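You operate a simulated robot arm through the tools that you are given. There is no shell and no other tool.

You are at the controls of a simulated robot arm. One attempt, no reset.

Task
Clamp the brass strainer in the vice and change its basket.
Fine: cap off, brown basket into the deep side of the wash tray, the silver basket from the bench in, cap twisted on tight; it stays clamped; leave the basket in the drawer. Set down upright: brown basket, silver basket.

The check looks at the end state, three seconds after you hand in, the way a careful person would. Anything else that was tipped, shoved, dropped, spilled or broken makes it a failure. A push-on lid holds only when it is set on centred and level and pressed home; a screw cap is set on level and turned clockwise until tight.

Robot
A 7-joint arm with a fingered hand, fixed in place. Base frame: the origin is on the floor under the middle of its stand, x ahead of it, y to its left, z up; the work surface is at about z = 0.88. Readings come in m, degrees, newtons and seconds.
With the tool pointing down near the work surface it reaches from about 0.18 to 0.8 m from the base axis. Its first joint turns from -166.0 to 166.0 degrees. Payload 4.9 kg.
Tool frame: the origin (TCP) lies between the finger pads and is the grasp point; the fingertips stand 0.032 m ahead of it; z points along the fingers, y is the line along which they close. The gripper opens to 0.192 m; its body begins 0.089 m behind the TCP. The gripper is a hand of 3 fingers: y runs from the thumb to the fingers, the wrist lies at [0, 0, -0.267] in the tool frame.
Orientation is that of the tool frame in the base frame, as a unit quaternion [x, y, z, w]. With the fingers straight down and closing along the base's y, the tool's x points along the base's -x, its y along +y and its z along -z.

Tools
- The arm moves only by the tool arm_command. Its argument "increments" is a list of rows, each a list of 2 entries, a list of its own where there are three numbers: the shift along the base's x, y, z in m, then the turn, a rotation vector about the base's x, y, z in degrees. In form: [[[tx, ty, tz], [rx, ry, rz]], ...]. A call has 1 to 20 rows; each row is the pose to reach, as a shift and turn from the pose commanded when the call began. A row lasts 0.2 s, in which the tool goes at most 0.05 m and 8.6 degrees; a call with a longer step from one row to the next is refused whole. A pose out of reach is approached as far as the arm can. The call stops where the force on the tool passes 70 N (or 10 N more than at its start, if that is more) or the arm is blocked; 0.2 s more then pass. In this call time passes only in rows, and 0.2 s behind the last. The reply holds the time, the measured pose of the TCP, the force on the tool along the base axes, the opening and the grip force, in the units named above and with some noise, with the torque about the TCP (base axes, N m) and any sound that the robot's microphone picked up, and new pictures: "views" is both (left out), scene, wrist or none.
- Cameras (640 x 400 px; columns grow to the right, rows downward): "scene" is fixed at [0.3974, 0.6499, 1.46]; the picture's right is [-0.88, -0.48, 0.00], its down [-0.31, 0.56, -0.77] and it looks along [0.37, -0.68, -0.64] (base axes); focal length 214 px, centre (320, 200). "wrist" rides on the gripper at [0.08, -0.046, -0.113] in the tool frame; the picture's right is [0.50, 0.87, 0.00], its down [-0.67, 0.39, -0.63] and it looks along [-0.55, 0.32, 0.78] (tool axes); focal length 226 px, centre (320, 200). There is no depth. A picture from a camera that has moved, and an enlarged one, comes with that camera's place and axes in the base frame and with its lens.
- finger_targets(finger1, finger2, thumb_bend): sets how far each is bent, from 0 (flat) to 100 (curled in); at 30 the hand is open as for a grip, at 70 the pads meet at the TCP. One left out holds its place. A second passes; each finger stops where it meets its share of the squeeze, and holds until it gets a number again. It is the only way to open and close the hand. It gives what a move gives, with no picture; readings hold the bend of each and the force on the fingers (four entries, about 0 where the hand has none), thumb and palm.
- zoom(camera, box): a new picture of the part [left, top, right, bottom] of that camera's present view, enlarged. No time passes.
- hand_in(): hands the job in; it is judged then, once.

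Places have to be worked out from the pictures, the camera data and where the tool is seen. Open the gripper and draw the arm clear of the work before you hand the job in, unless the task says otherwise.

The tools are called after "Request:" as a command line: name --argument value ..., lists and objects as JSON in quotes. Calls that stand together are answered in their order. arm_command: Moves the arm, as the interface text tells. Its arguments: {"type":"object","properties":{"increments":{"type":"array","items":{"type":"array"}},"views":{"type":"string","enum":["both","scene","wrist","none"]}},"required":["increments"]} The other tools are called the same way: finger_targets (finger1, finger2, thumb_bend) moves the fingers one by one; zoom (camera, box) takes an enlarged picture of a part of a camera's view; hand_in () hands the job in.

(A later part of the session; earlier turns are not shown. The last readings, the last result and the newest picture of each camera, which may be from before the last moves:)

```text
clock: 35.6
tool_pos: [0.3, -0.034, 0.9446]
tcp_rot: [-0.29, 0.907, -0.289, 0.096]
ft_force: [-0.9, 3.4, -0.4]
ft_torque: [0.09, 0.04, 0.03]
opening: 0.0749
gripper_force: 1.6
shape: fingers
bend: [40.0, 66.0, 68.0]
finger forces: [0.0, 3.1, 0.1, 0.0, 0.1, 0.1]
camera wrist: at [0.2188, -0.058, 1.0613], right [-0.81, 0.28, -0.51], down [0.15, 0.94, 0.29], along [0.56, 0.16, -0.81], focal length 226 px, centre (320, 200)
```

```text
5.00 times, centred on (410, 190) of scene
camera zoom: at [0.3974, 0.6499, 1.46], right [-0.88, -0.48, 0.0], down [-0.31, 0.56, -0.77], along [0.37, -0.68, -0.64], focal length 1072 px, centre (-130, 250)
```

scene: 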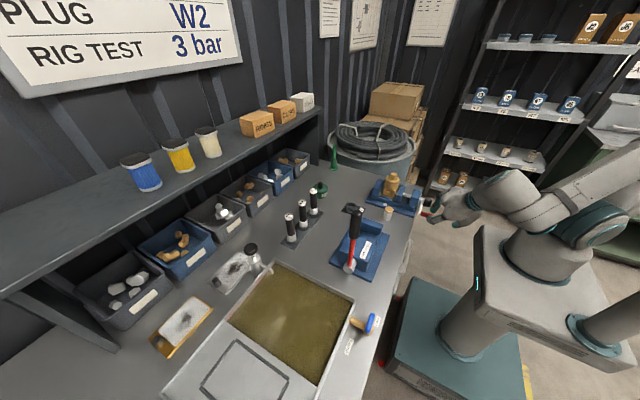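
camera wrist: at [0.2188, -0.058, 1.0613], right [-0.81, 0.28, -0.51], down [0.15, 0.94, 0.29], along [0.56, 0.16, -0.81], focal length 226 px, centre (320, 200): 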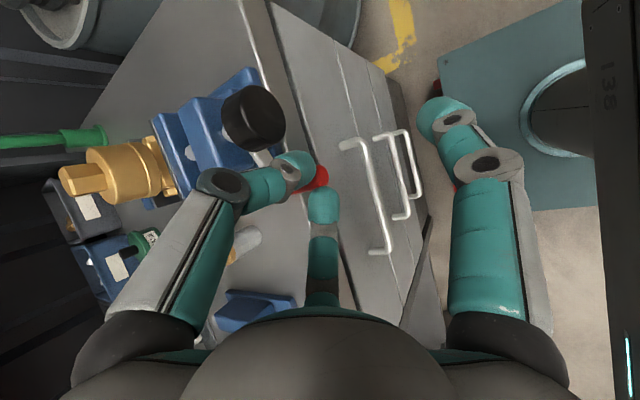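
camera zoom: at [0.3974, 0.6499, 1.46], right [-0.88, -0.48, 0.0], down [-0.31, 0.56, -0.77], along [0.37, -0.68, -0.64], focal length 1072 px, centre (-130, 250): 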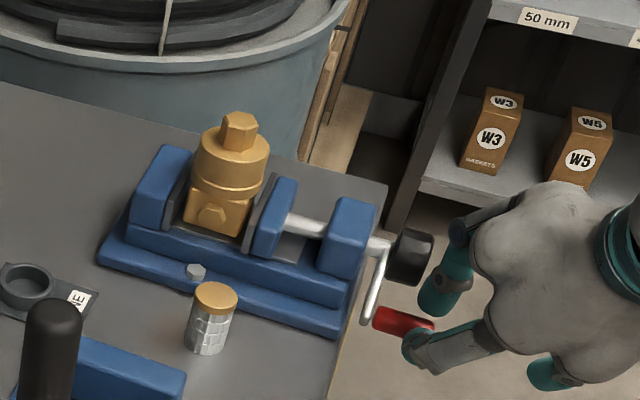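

The crank turned only ~7° because the grip was too near the tips to squeeze. I open, back out, tilt further (tool pointing more toward −y, so finger2 lies under the handle) and re-approach deeper.

Request:
finger_targets --finger2 55 --thumb_bend 56

Request:
arm_command --increments '[[[-0.008, 0.012, 0.02], [0, 0, 0]], [[-0.017, 0.0235, 0.04], [0, 0, 0]], [[-0.017, 0.032, 0.03], [-8, 0, 0]], [[-0.018, 0.04, 0.02], [-16, 0, 0]], [[-0.018, 0.046, 0.012], [-24, 0, 0]], [[-0.018, 0.05, 0.004], [-30, 0, 0]]]'

Request:
zoom --camera "wrist" --box '[220, 40, 420, 260]'

Request:
zoom --camera "scene" --box '[370, 150, 480, 250]'

```text
clock: 36.6
tool_pos: [0.3008, -0.0337, 0.9435]
tcp_rot: [-0.29, 0.907, -0.29, 0.096]
ft_force: [-3.6, 5.7, 0.2]
ft_torque: [-0.01, 0.02, -0.01]
opening: 0.088
gripper_force: 3.2
shape: fingers
bend: [40.0, 55.0, 59.0]
finger forces: [0.0, 0.0, 0.0, 0.0, 6.8, 0.1]
```

```text
clock: 38.0
tool_pos: [0.2798, 0.0147, 0.9471]
tcp_rot: [-0.305, 0.801, -0.515, 0.018]
ft_force: [0.4, 0.7, 0.7]
ft_torque: [0.01, -0.02, -0.02]
opening: 0.0943
gripper_force: 0.1
shape: fingers
bend: [40.0, 55.0, 56.0]
finger forces: [0.1, 0.0, 0.0, 0.1, 0.0, 0.0]
camera wrist: at [0.1986, 0.0545, 1.0618], right [-0.81, -0.01, -0.58], down [0.15, 0.96, -0.22], along [0.56, -0.27, -0.78], focal length 226 px, centre (320, 200)
```

scene: 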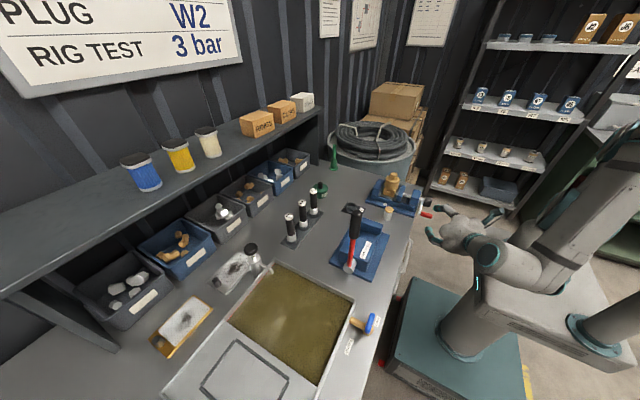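
wrist: 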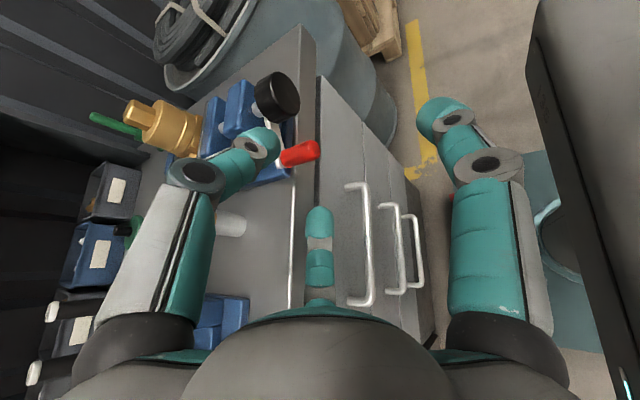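

```text
1.82 times, centred on (320, 150) of wrist
camera zoom: at [0.1986, 0.0545, 1.0618], right [-0.81, -0.01, -0.58], down [0.15, 0.96, -0.22], along [0.56, -0.27, -0.78], focal length 411 px, centre (320, 291)
```

zoom: 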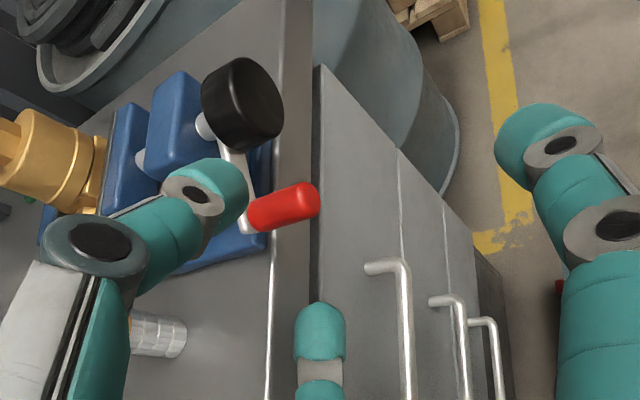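

```text
4.00 times, centred on (425, 200) of scene
camera zoom: at [0.3974, 0.6499, 1.46], right [-0.88, -0.48, 0.0], down [-0.31, 0.56, -0.77], along [0.37, -0.68, -0.64], focal length 858 px, centre (-100, 200)
```

zoom: 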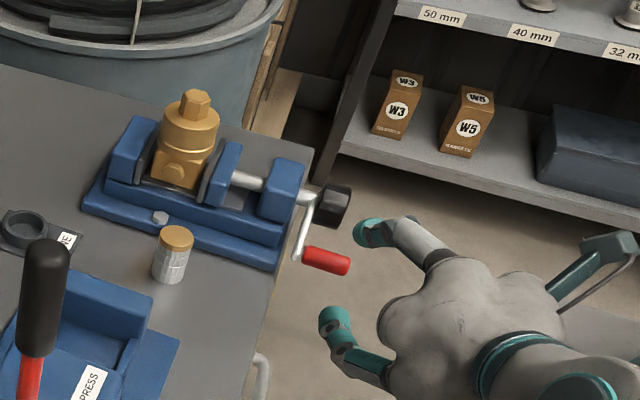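

Now the handle is at (y −0.046, z 0.909) and directly ahead along the tool axis by ~6 cm. I advance straight along the tool axis and then close firmly.

Request:
arm_command --increments '[[[0.006, -0.012, -0.0075], [0, 0, 0]], [[0.0115, -0.024, -0.0147], [0, 0, 0]], [[0.017, -0.0355, -0.022], [0, 0, 0]], [[0.022, -0.0473, -0.0294], [0, 0, 0]]]' --views "wrist"

Request:
zoom --camera "wrist" --box '[220, 40, 420, 260]'

Request:
zoom --camera "scene" --box '[380, 160, 450, 230]'

```text
clock: 39.0
tool_pos: [0.3039, -0.0296, 0.9175]
tcp_rot: [-0.305, 0.801, -0.514, 0.019]
ft_force: [-0.6, 11.1, 4.3]
ft_torque: [-0.44, -0.15, 0.3]
opening: 0.0928
gripper_force: 5.9
shape: fingers
bend: [40.0, 55.0, 56.0]
finger forces: [0.0, 0.0, 0.0, 0.0, 12.3, 0.0]
camera wrist: at [0.222, 0.0079, 1.0312], right [-0.81, -0.01, -0.58], down [0.15, 0.97, -0.22], along [0.56, -0.26, -0.78], focal length 226 px, centre (320, 200)
```

wrist: 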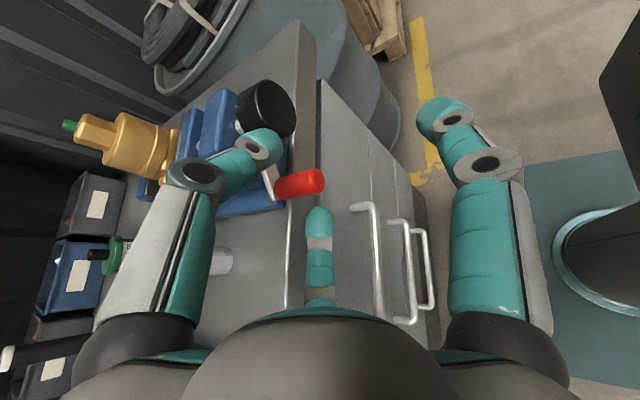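

```text
1.82 times, centred on (320, 150) of wrist
camera zoom: at [0.222, 0.0079, 1.0312], right [-0.81, -0.01, -0.58], down [0.15, 0.97, -0.22], along [0.56, -0.26, -0.78], focal length 411 px, centre (320, 291)
```

zoom: 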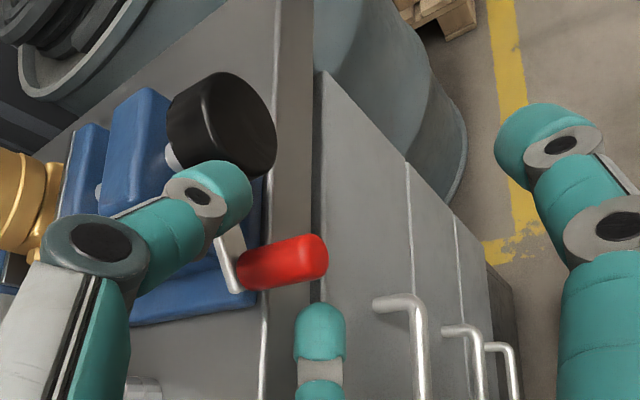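

```text
5.71 times, centred on (415, 195) of scene
camera zoom: at [0.3974, 0.6499, 1.46], right [-0.88, -0.48, 0.0], down [-0.31, 0.56, -0.77], along [0.37, -0.68, -0.64], focal length 1226 px, centre (-223, 229)
```

zoom: 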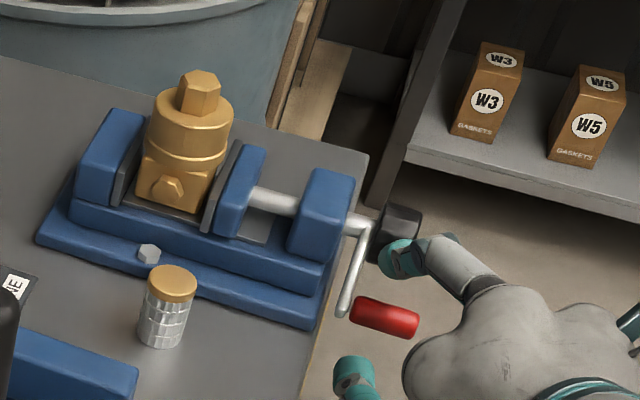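

The handle is centred at pad depth; the still-open thumb is only resting on the knob. Closing will draw it off the knob onto the handle, so I close both fingers firmly.

Request:
finger_targets --finger2 75 --thumb_bend 75

Request:
zoom --camera "wrist" --box '[220, 40, 420, 260]'

Request:
zoom --camera "scene" --box '[380, 160, 450, 230]'

```text
clock: 40.0
tool_pos: [0.3017, -0.0318, 0.9168]
tcp_rot: [-0.304, 0.801, -0.515, 0.018]
ft_force: [4.4, -11.6, 5.7]
ft_torque: [-0.21, -0.1, -0.12]
opening: 0.0764
gripper_force: 11.9
shape: fingers
bend: [40.0, 66.0, 68.0]
finger forces: [0.0, 6.5, 0.1, 0.0, 17.4, 0.1]
```

```text
1.82 times, centred on (320, 150) of wrist
camera zoom: at [0.221, 0.0066, 1.0309], right [-0.81, -0.01, -0.58], down [0.15, 0.96, -0.22], along [0.56, -0.27, -0.78], focal length 411 px, centre (320, 291)
```

zoom: 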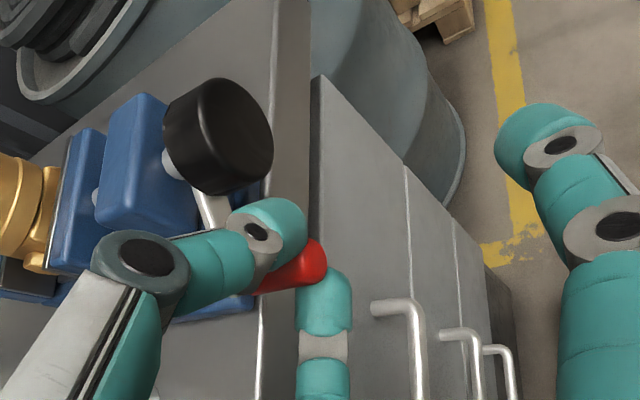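

```text
5.71 times, centred on (415, 195) of scene
camera zoom: at [0.3974, 0.6499, 1.46], right [-0.88, -0.48, 0.0], down [-0.31, 0.56, -0.77], along [0.37, -0.68, -0.64], focal length 1226 px, centre (-223, 229)
```

zoom: 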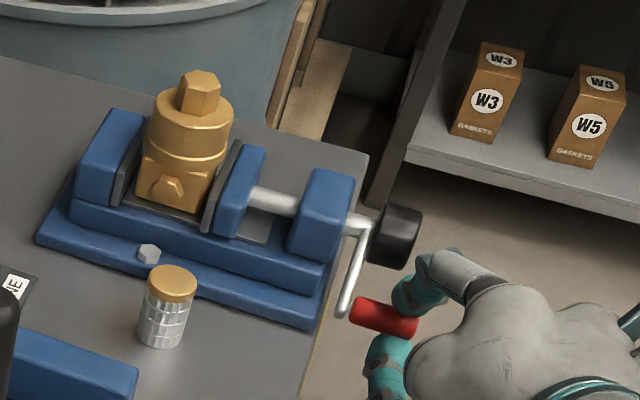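

Firm two-sided hold now (17 N / 6.5 N). I turn the crank clockwise from about −22° to +8° and check that it follows.

Request:
arm_command --increments '[[[0, 0.0018, 0.005], [0, 0, 0]], [[0, 0.003, 0.0098], [0, 0, 0]], [[0, 0.0039, 0.015], [0, 0, 0]], [[0, 0.0043, 0.0199], [0, 0, 0]], [[0, 0.0042, 0.025], [0, 0, 0]], [[0, 0.0037, 0.0302], [0, 0, 0]]]' --views "wrist"

Request:
zoom --camera "wrist" --box '[220, 40, 420, 260]'

Request:
zoom --camera "scene" --box '[380, 160, 450, 230]'

```text
clock: 41.4
tool_pos: [0.3029, -0.0286, 0.9478]
tcp_rot: [-0.305, 0.801, -0.514, 0.019]
ft_force: [9.1, 4.5, -0.3]
ft_torque: [0.09, -0.05, 0.26]
opening: 0.0738
gripper_force: 10.6
shape: fingers
bend: [40.0, 65.0, 68.0]
finger forces: [0.0, 11.8, 0.0, 0.0, 9.2, 0.1]
camera wrist: at [0.2217, 0.0107, 1.0622], right [-0.81, -0.01, -0.58], down [0.15, 0.96, -0.22], along [0.56, -0.26, -0.78], focal length 226 px, centre (320, 200)
```

wrist: 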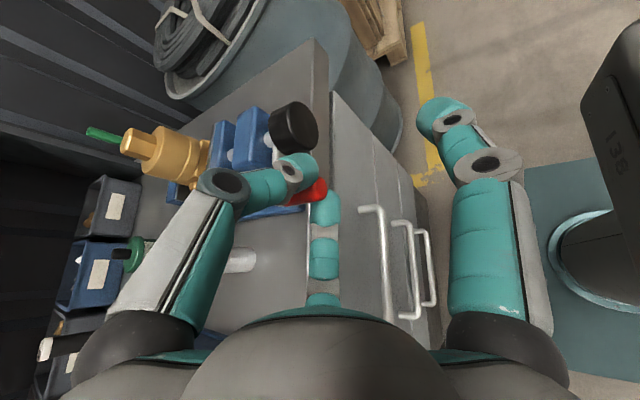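

```text
1.82 times, centred on (320, 150) of wrist
camera zoom: at [0.2217, 0.0107, 1.0622], right [-0.81, -0.01, -0.58], down [0.15, 0.96, -0.22], along [0.56, -0.26, -0.78], focal length 411 px, centre (320, 291)
```

zoom: 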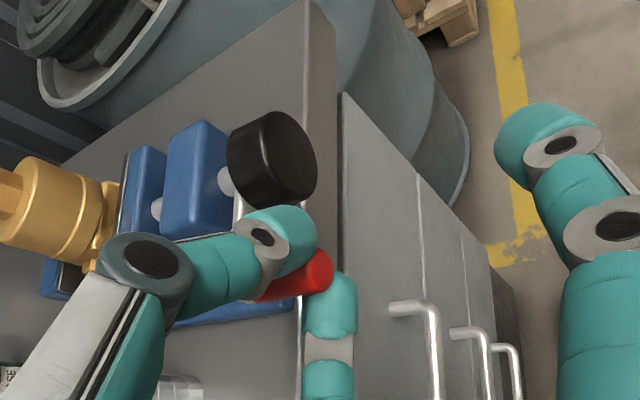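

```text
5.71 times, centred on (415, 195) of scene
camera zoom: at [0.3974, 0.6499, 1.46], right [-0.88, -0.48, 0.0], down [-0.31, 0.56, -0.77], along [0.37, -0.68, -0.64], focal length 1226 px, centre (-223, 229)
```

zoom: 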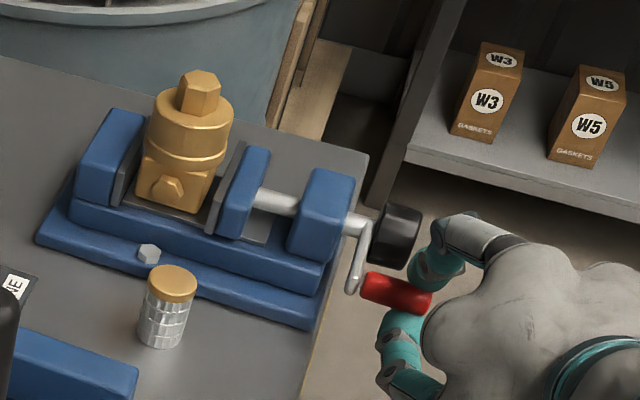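

The crank followed (handle now near z 0.935). The moving jaw also seems to have shifted; I zoom in to determine which way it went.

Request:
zoom --camera "scene" --box '[385, 165, 425, 205]'

Request:
zoom --camera "wrist" --box '[220, 90, 330, 200]'

```text
10.00 times, centred on (405, 185) of scene
camera zoom: at [0.3974, 0.6499, 1.46], right [-0.88, -0.48, 0.0], down [-0.31, 0.56, -0.77], along [0.37, -0.68, -0.64], focal length 2145 px, centre (-530, 350)
```

zoom: 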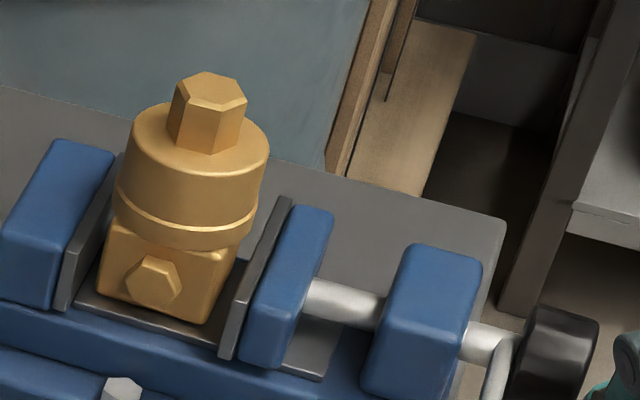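

```text
3.64 times, centred on (275, 145) of wrist
camera zoom: at [0.2217, 0.0107, 1.0622], right [-0.81, -0.01, -0.58], down [0.15, 0.96, -0.22], along [0.56, -0.26, -0.78], focal length 822 px, centre (484, 400)
```

zoom: 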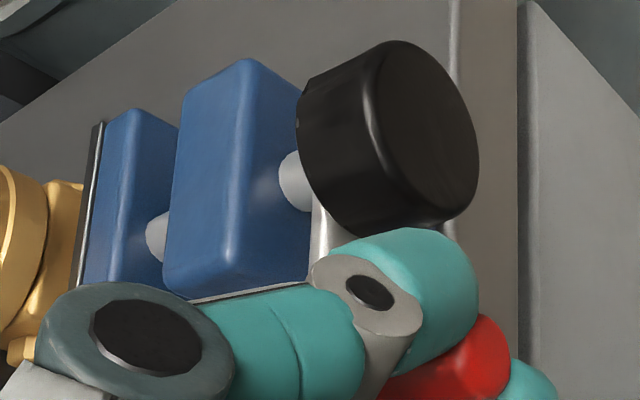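

Comparing with the earlier view, turning the handle upward moved the jaw away by ~4 mm, so this vice closes the other way (handle going down). I turn back down to about −30° and check the jaw's response.

Request:
arm_command --increments '[[[0, -0.0001, -0.0056], [0, 0, 0]], [[0, -0.0006, -0.0112], [0, 0, 0]], [[0, -0.0018, -0.0167], [0, 0, 0]], [[0, -0.0032, -0.0221], [0, 0, 0]], [[0, -0.0054, -0.0273], [0, 0, 0]], [[0, -0.0078, -0.0324], [0, 0, 0]]]' --views "wrist"

Request:
zoom --camera "scene" --box '[385, 165, 425, 205]'

Request:
zoom --camera "scene" --box '[380, 160, 450, 230]'

```text
clock: 42.8
tool_pos: [0.303, -0.0371, 0.9148]
tcp_rot: [-0.305, 0.801, -0.515, 0.017]
ft_force: [8.5, -2.3, 2.3]
ft_torque: [-0.05, -0.11, 0.12]
opening: 0.0741
gripper_force: 10.7
shape: fingers
bend: [40.0, 65.0, 68.0]
finger forces: [0.1, 9.2, 0.0, 0.0, 12.2, 0.1]
camera wrist: at [0.2213, 0.0017, 1.0294], right [-0.81, -0.01, -0.58], down [0.15, 0.96, -0.22], along [0.56, -0.27, -0.78], focal length 226 px, centre (320, 200)
```

wrist: 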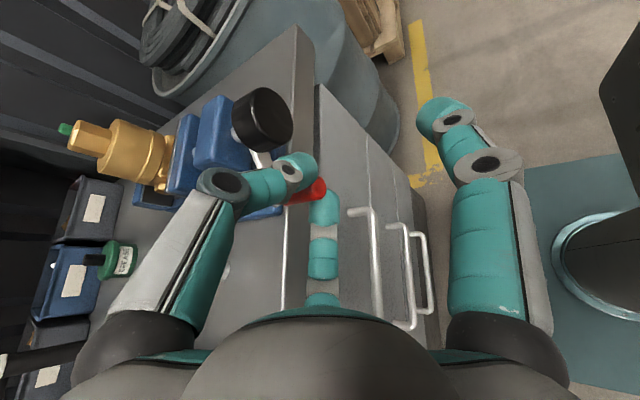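

```text
10.00 times, centred on (405, 185) of scene
camera zoom: at [0.3974, 0.6499, 1.46], right [-0.88, -0.48, 0.0], down [-0.31, 0.56, -0.77], along [0.37, -0.68, -0.64], focal length 2145 px, centre (-530, 350)
```

zoom: 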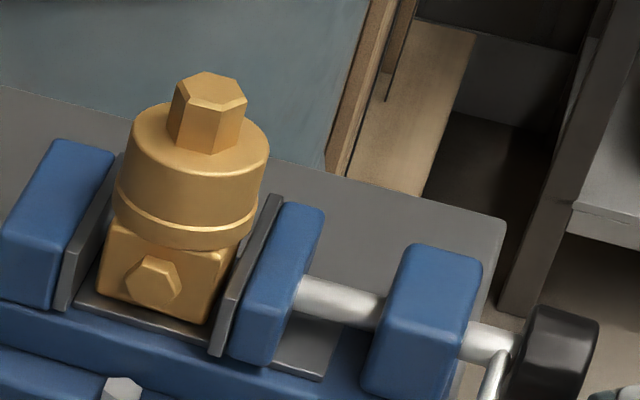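

```text
5.71 times, centred on (415, 195) of scene
camera zoom: at [0.3974, 0.6499, 1.46], right [-0.88, -0.48, 0.0], down [-0.31, 0.56, -0.77], along [0.37, -0.68, -0.64], focal length 1226 px, centre (-223, 229)
```

zoom: 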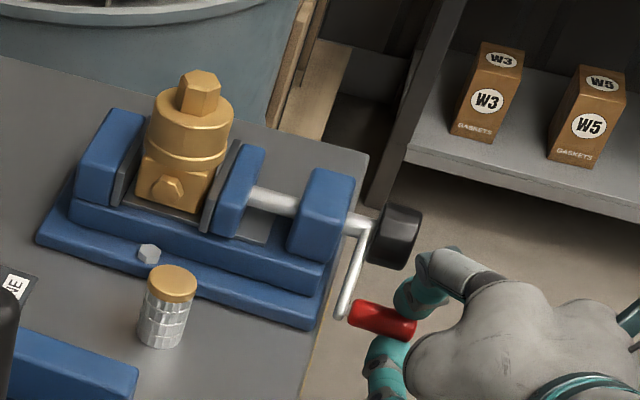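

Confirmed: handle going down closes the jaw (~4.5 mm per 33°); about 90° more is needed. I continue down and around the bottom, easing the tilt so finger2 pushes from behind.

Request:
arm_command --increments '[[[0, -0.0033, -0.0042], [2.5, 0, 0]], [[0, -0.0066, -0.0083], [5, 0, 0]], [[0, -0.011, -0.012], [8, 0, 0]], [[0, -0.0153, -0.0153], [11, 0, 0]], [[0, -0.0203, -0.0182], [14, 0, 0]], [[0, -0.0254, -0.0207], [17, 0, 0]], [[0, -0.0312, -0.0227], [20, 0, 0]], [[0, -0.0369, -0.0243], [23, 0, 0]]]' --views "wrist"

Request:
zoom --camera "scene" --box '[380, 160, 450, 230]'

Request:
zoom --camera "wrist" --box '[220, 40, 420, 260]'

```text
clock: 44.6
tool_pos: [0.302, -0.074, 0.8908]
tcp_rot: [-0.297, 0.888, -0.343, 0.079]
ft_force: [3.7, -3.0, 0.1]
ft_torque: [-0.02, 0.03, -0.03]
opening: 0.0744
gripper_force: 6.9
shape: fingers
bend: [40.0, 67.0, 68.0]
finger forces: [0.1, 5.9, 0.0, 0.0, 8.3, 0.1]
camera wrist: at [0.2211, -0.0837, 1.0108], right [-0.82, 0.22, -0.54], down [0.15, 0.97, 0.18], along [0.56, 0.07, -0.83], focal length 226 px, centre (320, 200)
```

wrist: 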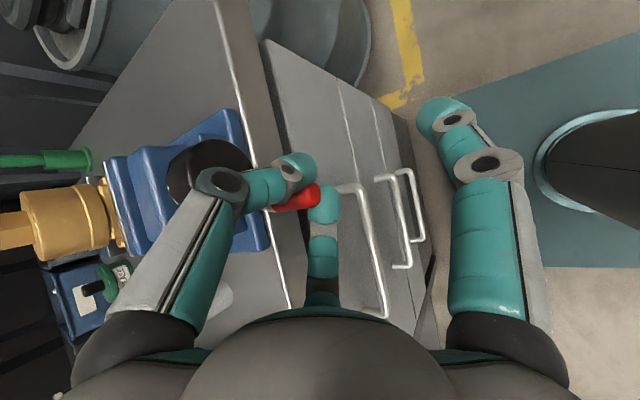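

```text
5.71 times, centred on (415, 195) of scene
camera zoom: at [0.3974, 0.6499, 1.46], right [-0.88, -0.48, 0.0], down [-0.31, 0.56, -0.77], along [0.37, -0.68, -0.64], focal length 1226 px, centre (-223, 229)
```

zoom: 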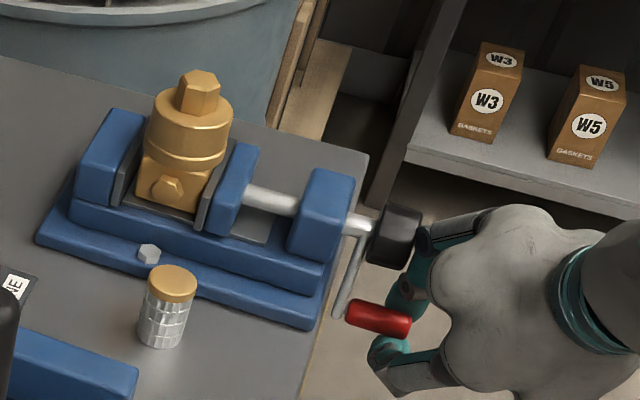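

```text
1.82 times, centred on (320, 150) of wrist
camera zoom: at [0.2211, -0.0837, 1.0108], right [-0.82, 0.22, -0.54], down [0.15, 0.97, 0.18], along [0.56, 0.07, -0.83], focal length 411 px, centre (320, 291)
```

zoom: 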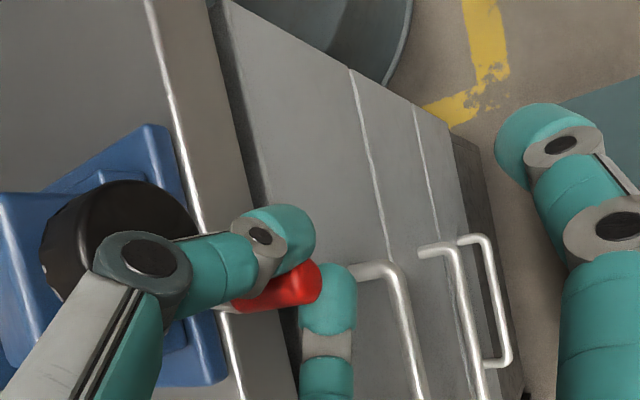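

The jaw is closing on the block. I continue around the bottom toward about −104°.

Request:
arm_command --increments '[[[0, -0.006, -0.0011], [2.5, 0, 0]], [[0, -0.012, -0.0019], [5, 0, 0]], [[0, -0.018, -0.0022], [6, 0, 0]], [[0, -0.0236, -0.0022], [7, 0, 0]], [[0, -0.029, -0.0016], [7, 0, 0]]]' --views "wrist"

Request:
zoom --camera "scene" --box '[380, 160, 450, 230]'

Request:
zoom --camera "scene" --box '[385, 165, 425, 205]'

```text
clock: 45.2
tool_pos: [0.3098, -0.0796, 0.9028]
tcp_rot: [-0.279, 0.906, -0.302, 0.101]
ft_force: [-51.3, 25.4, -7.6]
ft_torque: [-0.65, -2.09, 0.02]
opening: 0.0646
gripper_force: 30.6
shape: fingers
bend: [40.0, 66.0, 75.0]
finger forces: [0.1, 17.3, 0.0, 0.1, 44.4, 0.0]
stopped in row 3: the force on the tool passed its limit at 82 N (the readings are from after the stop); the commanded pose is now the measured one
camera wrist: at [0.2264, -0.1002, 1.0183], right [-0.8, 0.29, -0.53], down [0.16, 0.95, 0.28], along [0.58, 0.14, -0.8], focal length 226 px, centre (320, 200)
```

wrist: 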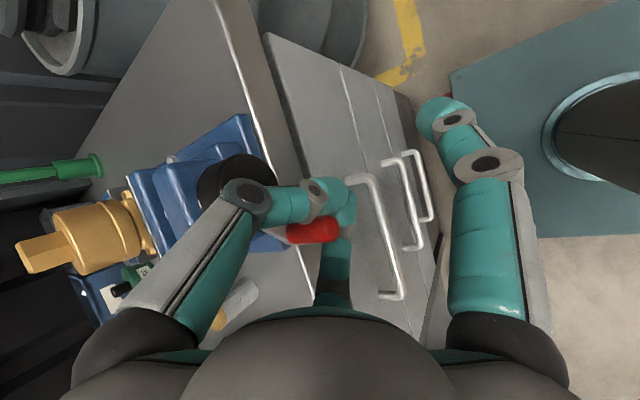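

```text
5.71 times, centred on (415, 195) of scene
camera zoom: at [0.3974, 0.6499, 1.46], right [-0.88, -0.48, 0.0], down [-0.31, 0.56, -0.77], along [0.37, -0.68, -0.64], focal length 1226 px, centre (-223, 229)
```

zoom: 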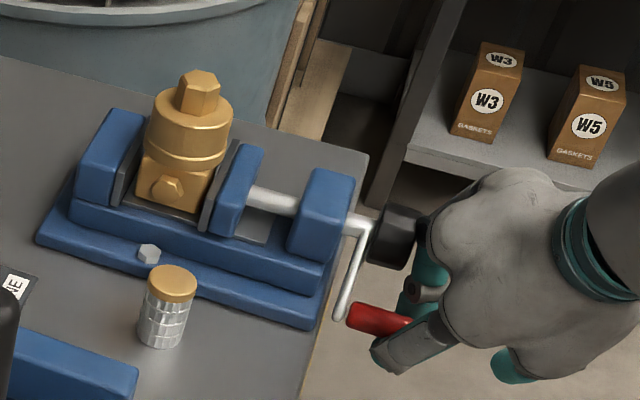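

```text
10.00 times, centred on (405, 185) of scene
camera zoom: at [0.3974, 0.6499, 1.46], right [-0.88, -0.48, 0.0], down [-0.31, 0.56, -0.77], along [0.37, -0.68, -0.64], focal length 2145 px, centre (-530, 350)
```

zoom: 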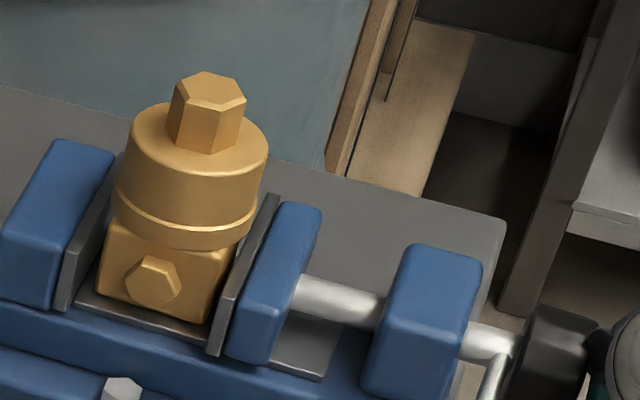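

The thumb snagged on the knob and the grip slipped off the handle; the vice itself is undamaged and the jaw partly closed. I back the hand out along −x, away from the knob, and will switch to pushing the handle with a closed fist instead.

Request:
arm_command --increments '[[[-0.008, 0.002, 0.001], [0, 0, 0]], [[-0.018, 0.004, 0.004], [0, 0, 0]], [[-0.03, 0.006, 0.01], [0, 0, 0]], [[-0.04, 0.01, 0.02], [0, 0, 0]]]'

Request:
zoom --camera "scene" --box '[380, 160, 450, 230]'

```text
clock: 46.2
tool_pos: [0.2984, -0.0557, 0.935]
tcp_rot: [-0.277, 0.906, -0.298, 0.114]
ft_force: [1.1, -0.4, -0.3]
ft_torque: [0.0, -0.01, -0.01]
opening: 0.0679
gripper_force: 0.0
shape: fingers
bend: [40.0, 69.0, 75.0]
finger forces: [0.0, 0.0, 0.0, 0.0, 0.0, 0.1]
out of reach, approached as far as the arm can: row 3, 4
camera wrist: at [0.2116, -0.0778, 1.0485], right [-0.79, 0.29, -0.54], down [0.15, 0.94, 0.29], along [0.6, 0.15, -0.79], focal length 226 px, centre (320, 200)
```

scene: 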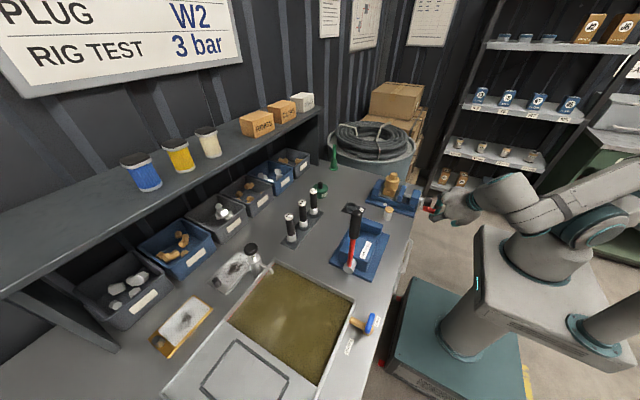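
wrist: 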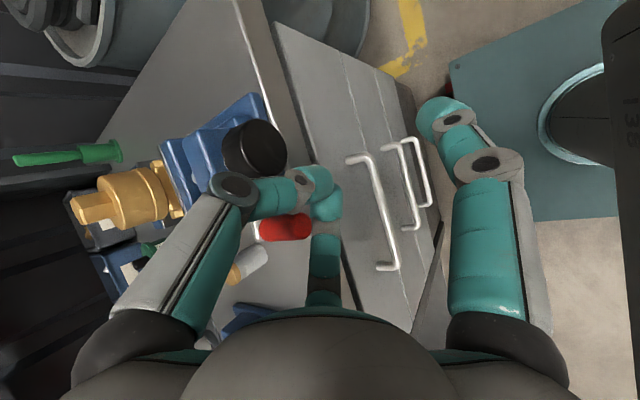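

```text
5.71 times, centred on (415, 195) of scene
camera zoom: at [0.3974, 0.6499, 1.46], right [-0.88, -0.48, 0.0], down [-0.31, 0.56, -0.77], along [0.37, -0.68, -0.64], focal length 1226 px, centre (-223, 229)
```

zoom: 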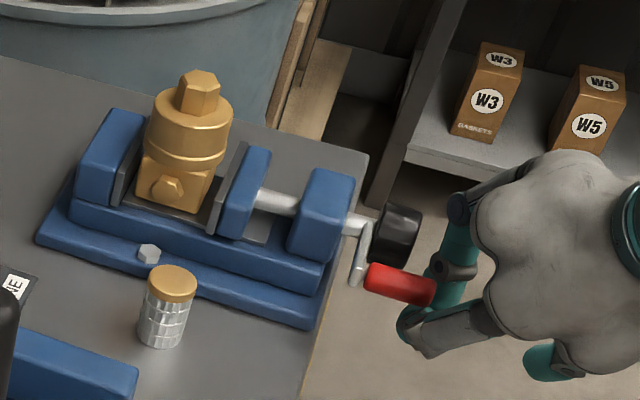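

The arm reached its limit in −x; the crank swung back up (harmless). I lift away along the tool's back direction, remove the inward tilt, and make a fist for pushing.

Request:
arm_command --increments '[[[0, 0.01, 0.015], [0, 0, 0]], [[0, 0.02, 0.035], [0, 0, 0]], [[0, 0.035, 0.065], [0, 0, 0]], [[0, 0.05, 0.1], [0, 0, 0]], [[0, 0.06, 0.13], [0, 0, 0]]]' --views "scene"

Request:
finger_targets --finger1 70 --finger2 70 --thumb_bend 70

Request:
zoom --camera "wrist" --box '[180, 40, 460, 260]'

Request:
zoom --camera "scene" --box '[380, 140, 500, 230]'

```text
clock: 47.4
tool_pos: [0.2916, -0.0031, 1.0538]
tcp_rot: [-0.283, 0.904, -0.303, 0.102]
ft_force: [-0.6, -0.1, -0.9]
ft_torque: [0.01, -0.02, -0.03]
opening: 0.0679
gripper_force: 0.0
shape: fingers
bend: [40.0, 69.0, 75.0]
finger forces: [0.0, 0.0, 0.0, 0.1, 0.1, 0.0]
```

scene: 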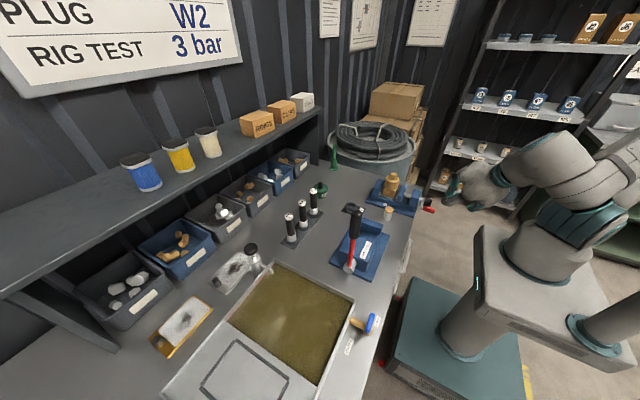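

```text
clock: 48.4
tool_pos: [0.2909, -0.0029, 1.0528]
tcp_rot: [-0.282, 0.904, -0.304, 0.101]
ft_force: [0.5, -0.2, 0.4]
ft_torque: [0.01, 0.02, 0.0]
opening: 0.003
gripper_force: 0.0
shape: fingers
bend: [69.0, 69.0, 70.0]
finger forces: [0.0, 0.1, 0.0, 0.0, 0.0, 0.0]
```

```text
1.82 times, centred on (320, 150) of wrist
camera zoom: at [0.2061, -0.0224, 1.1695], right [-0.8, 0.28, -0.53], down [0.15, 0.95, 0.28], along [0.58, 0.14, -0.8], focal length 411 px, centre (320, 291)
```

zoom: 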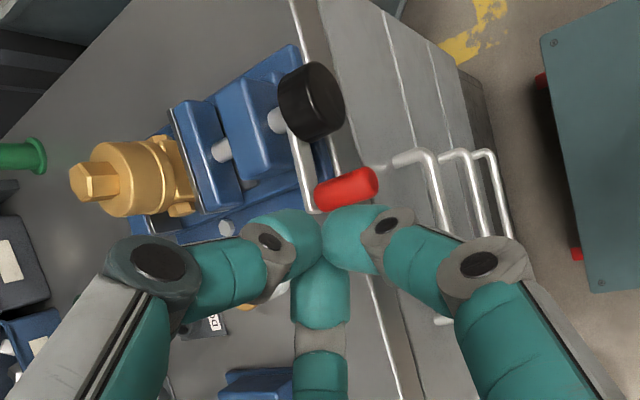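

```text
4.44 times, centred on (440, 185) of scene
camera zoom: at [0.3974, 0.6499, 1.46], right [-0.88, -0.48, 0.0], down [-0.31, 0.56, -0.77], along [0.37, -0.68, -0.64], focal length 953 px, centre (-213, 267)
```

zoom: 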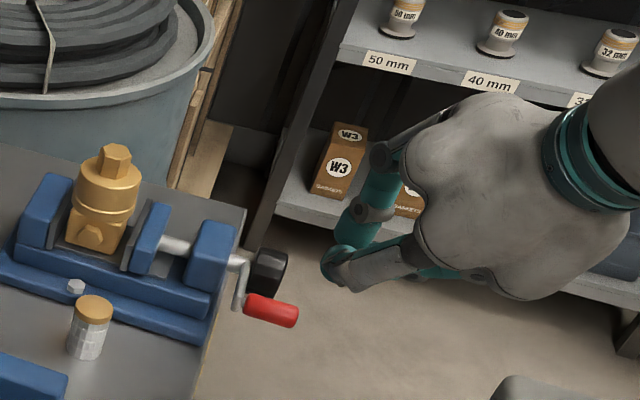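

The handle is now near 0° (level, +y side). I reorient to yaw 0 with a 25° lean and position the fist just above the handle to push it down and around.

Request:
arm_command --increments '[[[0.003, -0.005, -0.003], [2.36, 0.88, -6.94]], [[0.006, -0.011, -0.01], [4.72, 1.76, -13.88]], [[0.009, -0.017, -0.018], [7.08, 2.64, -20.82]], [[0.012, -0.024, -0.028], [9.44, 3.52, -27.76]], [[0.016, -0.0315, -0.04], [11.8, 4.4, -34.7]]]'

Request:
zoom --camera "wrist" --box '[200, 40, 440, 260]'

Request:
zoom --camera "scene" --box '[380, 140, 460, 230]'

```text
clock: 49.6
tool_pos: [0.3073, -0.0344, 1.0148]
tcp_rot: [0.002, 0.976, -0.216, 0.0]
ft_force: [0.5, 0.3, -0.4]
ft_torque: [0.0, 0.04, -0.01]
opening: 0.0033
gripper_force: 0.0
shape: fingers
bend: [69.0, 69.0, 70.0]
finger forces: [0.0, 0.0, 0.1, 0.1, 0.0, 0.0]
camera wrist: at [0.2289, -0.0284, 1.136], right [-0.5, 0.79, -0.37], down [0.67, 0.62, 0.41], along [0.55, -0.04, -0.84], focal length 226 px, centre (320, 200)
```

scene: 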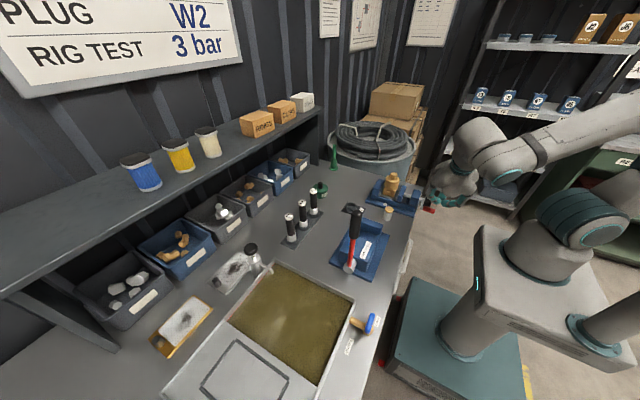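
wrist: 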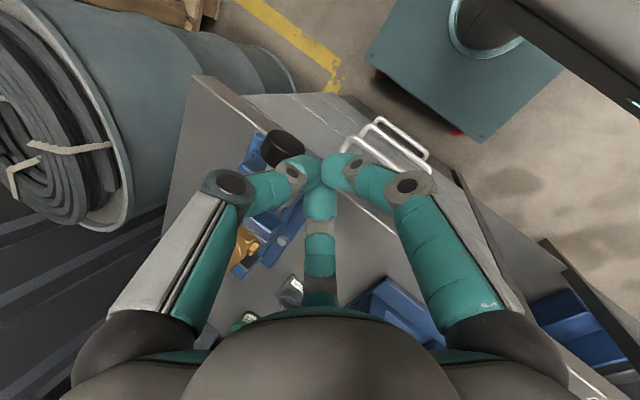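

```text
1.82 times, centred on (320, 150) of wrist
camera zoom: at [0.2289, -0.0284, 1.136], right [-0.5, 0.79, -0.37], down [0.67, 0.62, 0.41], along [0.55, -0.04, -0.84], focal length 411 px, centre (320, 291)
```

zoom: 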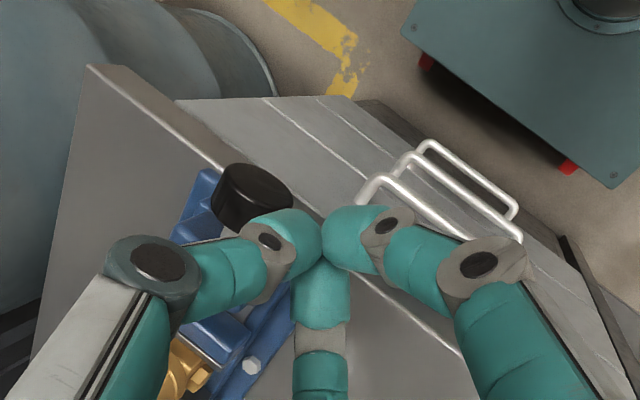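

```text
4.44 times, centred on (420, 185) of scene
camera zoom: at [0.3974, 0.6499, 1.46], right [-0.88, -0.48, 0.0], down [-0.31, 0.56, -0.77], along [0.37, -0.68, -0.64], focal length 953 px, centre (-124, 267)
```

zoom: 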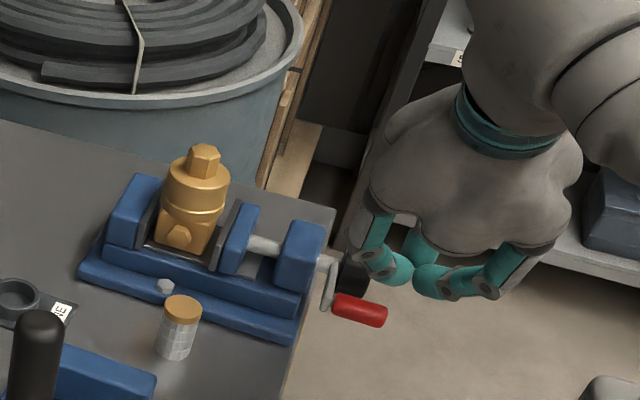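

The fist is about 3–4 cm above the handle. I push down along the handle's arc to about −40° and check.

Request:
arm_command --increments '[[[0, 0, -0.018], [0, 0, 0]], [[0, 0.001, -0.0355], [0, 0, 0]], [[0, 0.0025, -0.041], [0, 0, 0]], [[0, 0.0045, -0.0462], [0, 0, 0]], [[0, 0.006, -0.052], [0, 0, 0]], [[0, 0.0071, -0.0574], [0, 0, 0]], [[0, 0.0076, -0.063], [0, 0, 0]], [[0, 0.0077, -0.0689], [0, 0, 0]], [[0, 0.0071, -0.0745], [0, 0, 0]], [[0, 0.0062, -0.0804], [0, 0, 0]]]'

Request:
zoom --camera "wrist" --box '[200, 40, 440, 260]'

Request:
zoom --camera "scene" --box '[380, 160, 450, 230]'

```text
clock: 51.8
tool_pos: [0.3044, -0.0273, 0.9324]
tcp_rot: [0.001, 0.976, -0.217, 0.001]
ft_force: [0.0, -0.5, 0.2]
ft_torque: [0.03, 0.01, 0.0]
opening: 0.0033
gripper_force: 0.0
shape: fingers
bend: [69.0, 69.0, 70.0]
finger forces: [0.1, 0.0, 0.1, 0.1, 0.0, 0.0]
camera wrist: at [0.226, -0.022, 1.0539], right [-0.5, 0.79, -0.37], down [0.67, 0.62, 0.41], along [0.55, -0.04, -0.84], focal length 226 px, centre (320, 200)
```

scene: 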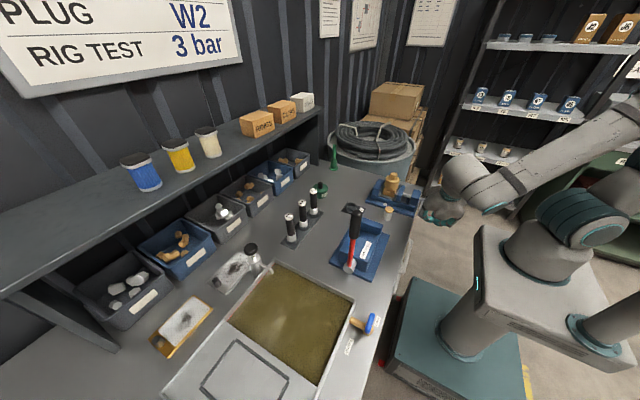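
wrist: 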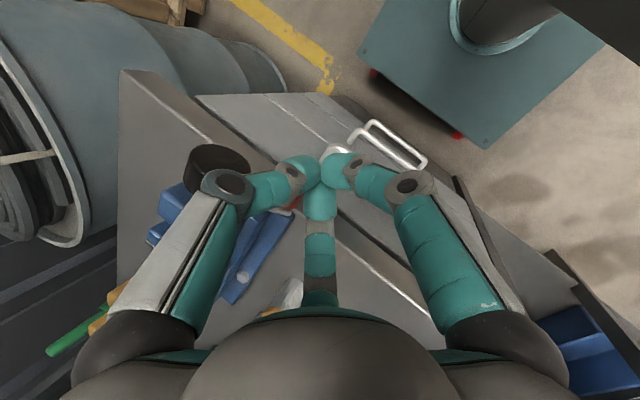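

```text
1.82 times, centred on (320, 150) of wrist
camera zoom: at [0.226, -0.022, 1.0539], right [-0.5, 0.79, -0.37], down [0.67, 0.62, 0.41], along [0.55, -0.04, -0.84], focal length 411 px, centre (320, 291)
```

zoom: 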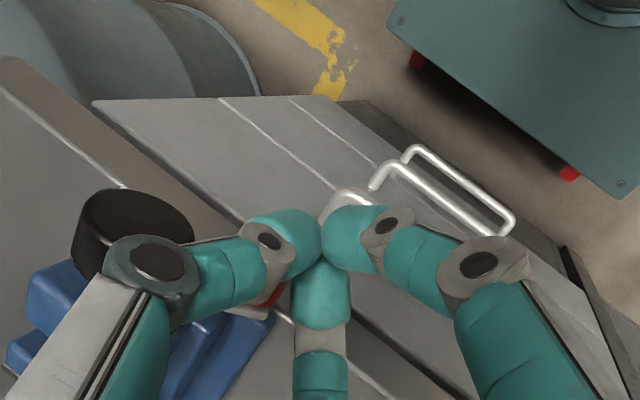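

```text
5.71 times, centred on (415, 195) of scene
camera zoom: at [0.3974, 0.6499, 1.46], right [-0.88, -0.48, 0.0], down [-0.31, 0.56, -0.77], along [0.37, -0.68, -0.64], focal length 1226 px, centre (-223, 229)
```

zoom: 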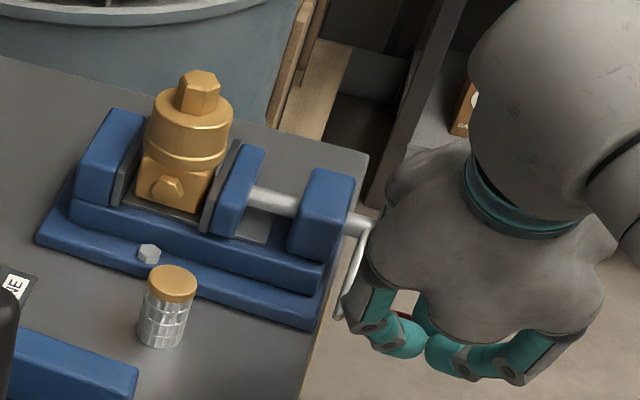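

The contact was only at the handle's very end (x too far out), with the handle at about −20°. I lift, shift 12 mm inward in x, and push down again along the refined path to about −50°.

Request:
arm_command --increments '[[[0, 0, 0.03], [0, 0, 0]], [[0.0063, 0, 0.05], [0, 0, 0]], [[0.0126, -0.002, 0.043], [0, 0, 0]], [[0.0126, -0.0035, 0.03], [0, 0, 0]], [[0.0126, -0.0035, 0.02], [0, 0, 0]], [[0.0126, -0.002, 0.0135], [0, 0, 0]], [[0.0126, -0.001, 0.0075], [0, 0, 0]], [[0.0126, -0.0007, 0.001], [0, 0, 0]], [[0.0126, -0.0008, -0.0051], [0, 0, 0]], [[0.0126, -0.0015, -0.0115], [0, 0, 0]], [[0.0126, -0.0027, -0.0176], [0, 0, 0]]]'

Request:
zoom --camera "wrist" --box '[200, 40, 440, 260]'

Request:
zoom --camera "scene" --box '[380, 160, 450, 230]'

```text
clock: 54.2
tool_pos: [0.3208, -0.0315, 0.9154]
tcp_rot: [0.001, 0.976, -0.216, -0.001]
ft_force: [0.3, 0.6, 0.5]
ft_torque: [0.0, -0.05, 0.0]
opening: 0.0031
gripper_force: 0.0
shape: fingers
bend: [69.0, 69.0, 70.0]
finger forces: [0.0, 0.0, 0.0, 0.0, 0.0, 0.0]
camera wrist: at [0.2401, -0.0251, 1.0369], right [-0.5, 0.79, -0.37], down [0.67, 0.62, 0.41], along [0.55, -0.04, -0.84], focal length 226 px, centre (320, 200)
```

scene: 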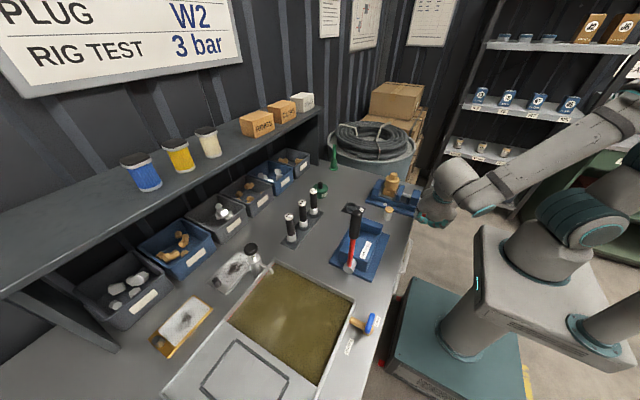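
wrist: 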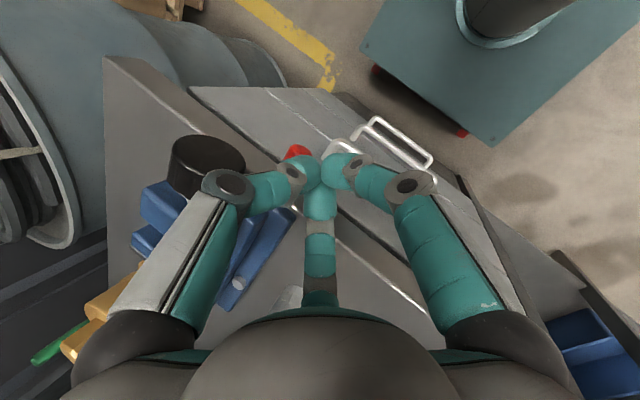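

```text
1.82 times, centred on (320, 150) of wrist
camera zoom: at [0.2401, -0.0251, 1.0369], right [-0.5, 0.79, -0.37], down [0.67, 0.62, 0.41], along [0.55, -0.04, -0.84], focal length 411 px, centre (320, 291)
```

zoom: 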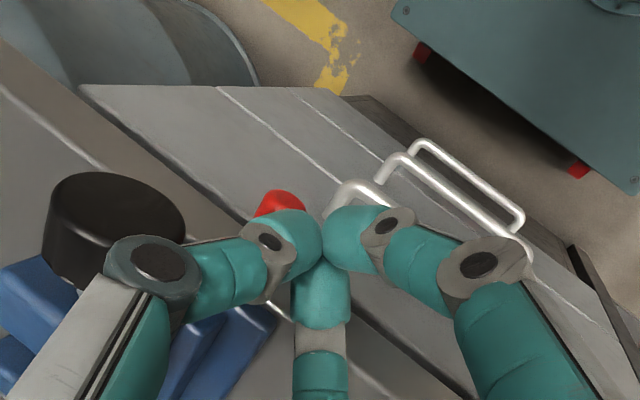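

```text
5.71 times, centred on (415, 195) of scene
camera zoom: at [0.3974, 0.6499, 1.46], right [-0.88, -0.48, 0.0], down [-0.31, 0.56, -0.77], along [0.37, -0.68, -0.64], focal length 1226 px, centre (-223, 229)
```

zoom: 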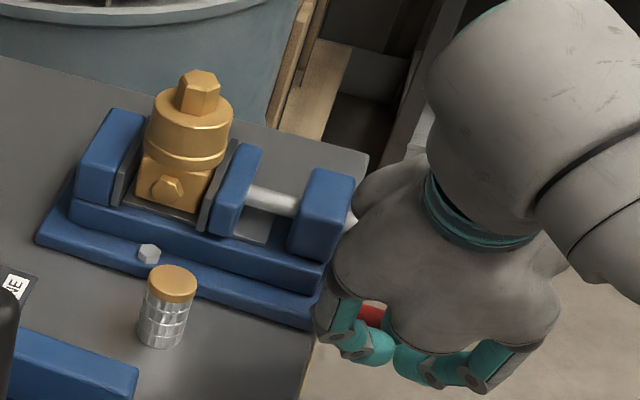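

It works: the handle is now near −53° and the jaw closer. I continue, sliding to the +y side of the handle and pushing toward −y along the bottom, to about −100°.

Request:
arm_command --increments '[[[0, -0.0006, -0.008], [0, 0, 0]], [[0, -0.0012, -0.0165], [0, 0, 0]], [[0, -0.0038, -0.022], [0, 0, 0]], [[0, -0.0065, -0.0278], [0, 0, 0]], [[0, -0.0109, -0.031], [0, 0, 0]], [[0, -0.0153, -0.0338], [0, 0, 0]], [[0, -0.0214, -0.0366], [0, 0, 0]], [[0, -0.0275, -0.0393], [0, 0, 0]], [[0, -0.034, -0.0412], [0, 0, 0]], [[0, -0.04, -0.0429], [0, 0, 0]]]'

Request:
zoom --camera "wrist" --box '[200, 40, 440, 260]'

Request:
zoom --camera "scene" --box '[380, 160, 450, 230]'

```text
clock: 56.4
tool_pos: [0.3195, -0.0701, 0.8732]
tcp_rot: [0.0, 0.976, -0.216, 0.0]
ft_force: [-13.7, 11.5, 11.6]
ft_torque: [-0.05, -0.86, 0.59]
opening: 0.0032
gripper_force: 10.8
shape: fingers
bend: [69.0, 70.0, 70.0]
finger forces: [0.0, 16.1, 0.0, 0.0, 5.8, 0.1]
camera wrist: at [0.239, -0.0638, 0.9947], right [-0.5, 0.79, -0.37], down [0.67, 0.62, 0.41], along [0.55, -0.04, -0.84], focal length 226 px, centre (320, 200)
```

scene: 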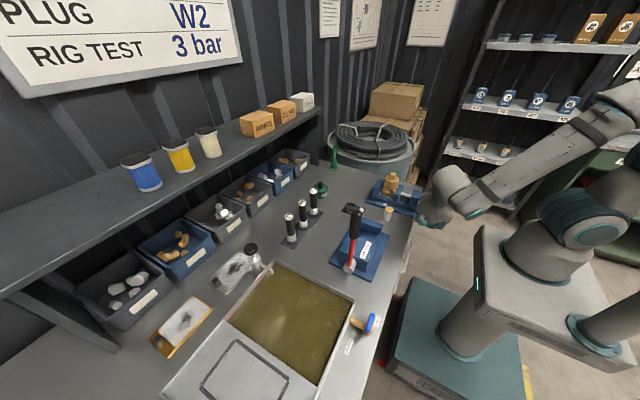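
wrist: 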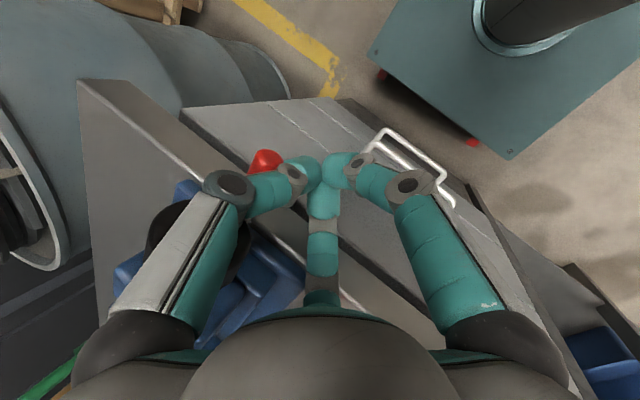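

```text
1.82 times, centred on (320, 150) of wrist
camera zoom: at [0.239, -0.0638, 0.9947], right [-0.5, 0.79, -0.37], down [0.67, 0.62, 0.41], along [0.55, -0.04, -0.84], focal length 411 px, centre (320, 291)
```

zoom: 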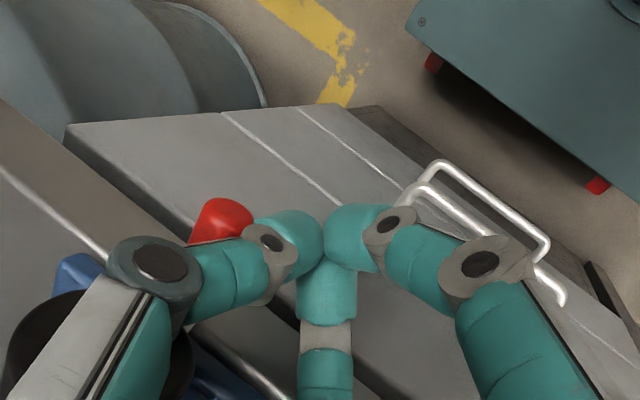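

```text
5.71 times, centred on (415, 195) of scene
camera zoom: at [0.3974, 0.6499, 1.46], right [-0.88, -0.48, 0.0], down [-0.31, 0.56, -0.77], along [0.37, -0.68, -0.64], focal length 1226 px, centre (-223, 229)
```

zoom: 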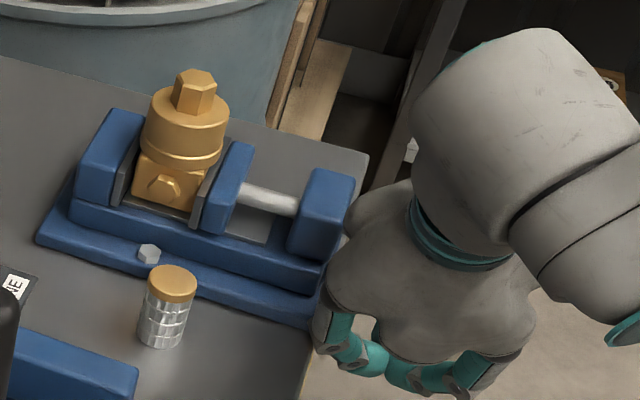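

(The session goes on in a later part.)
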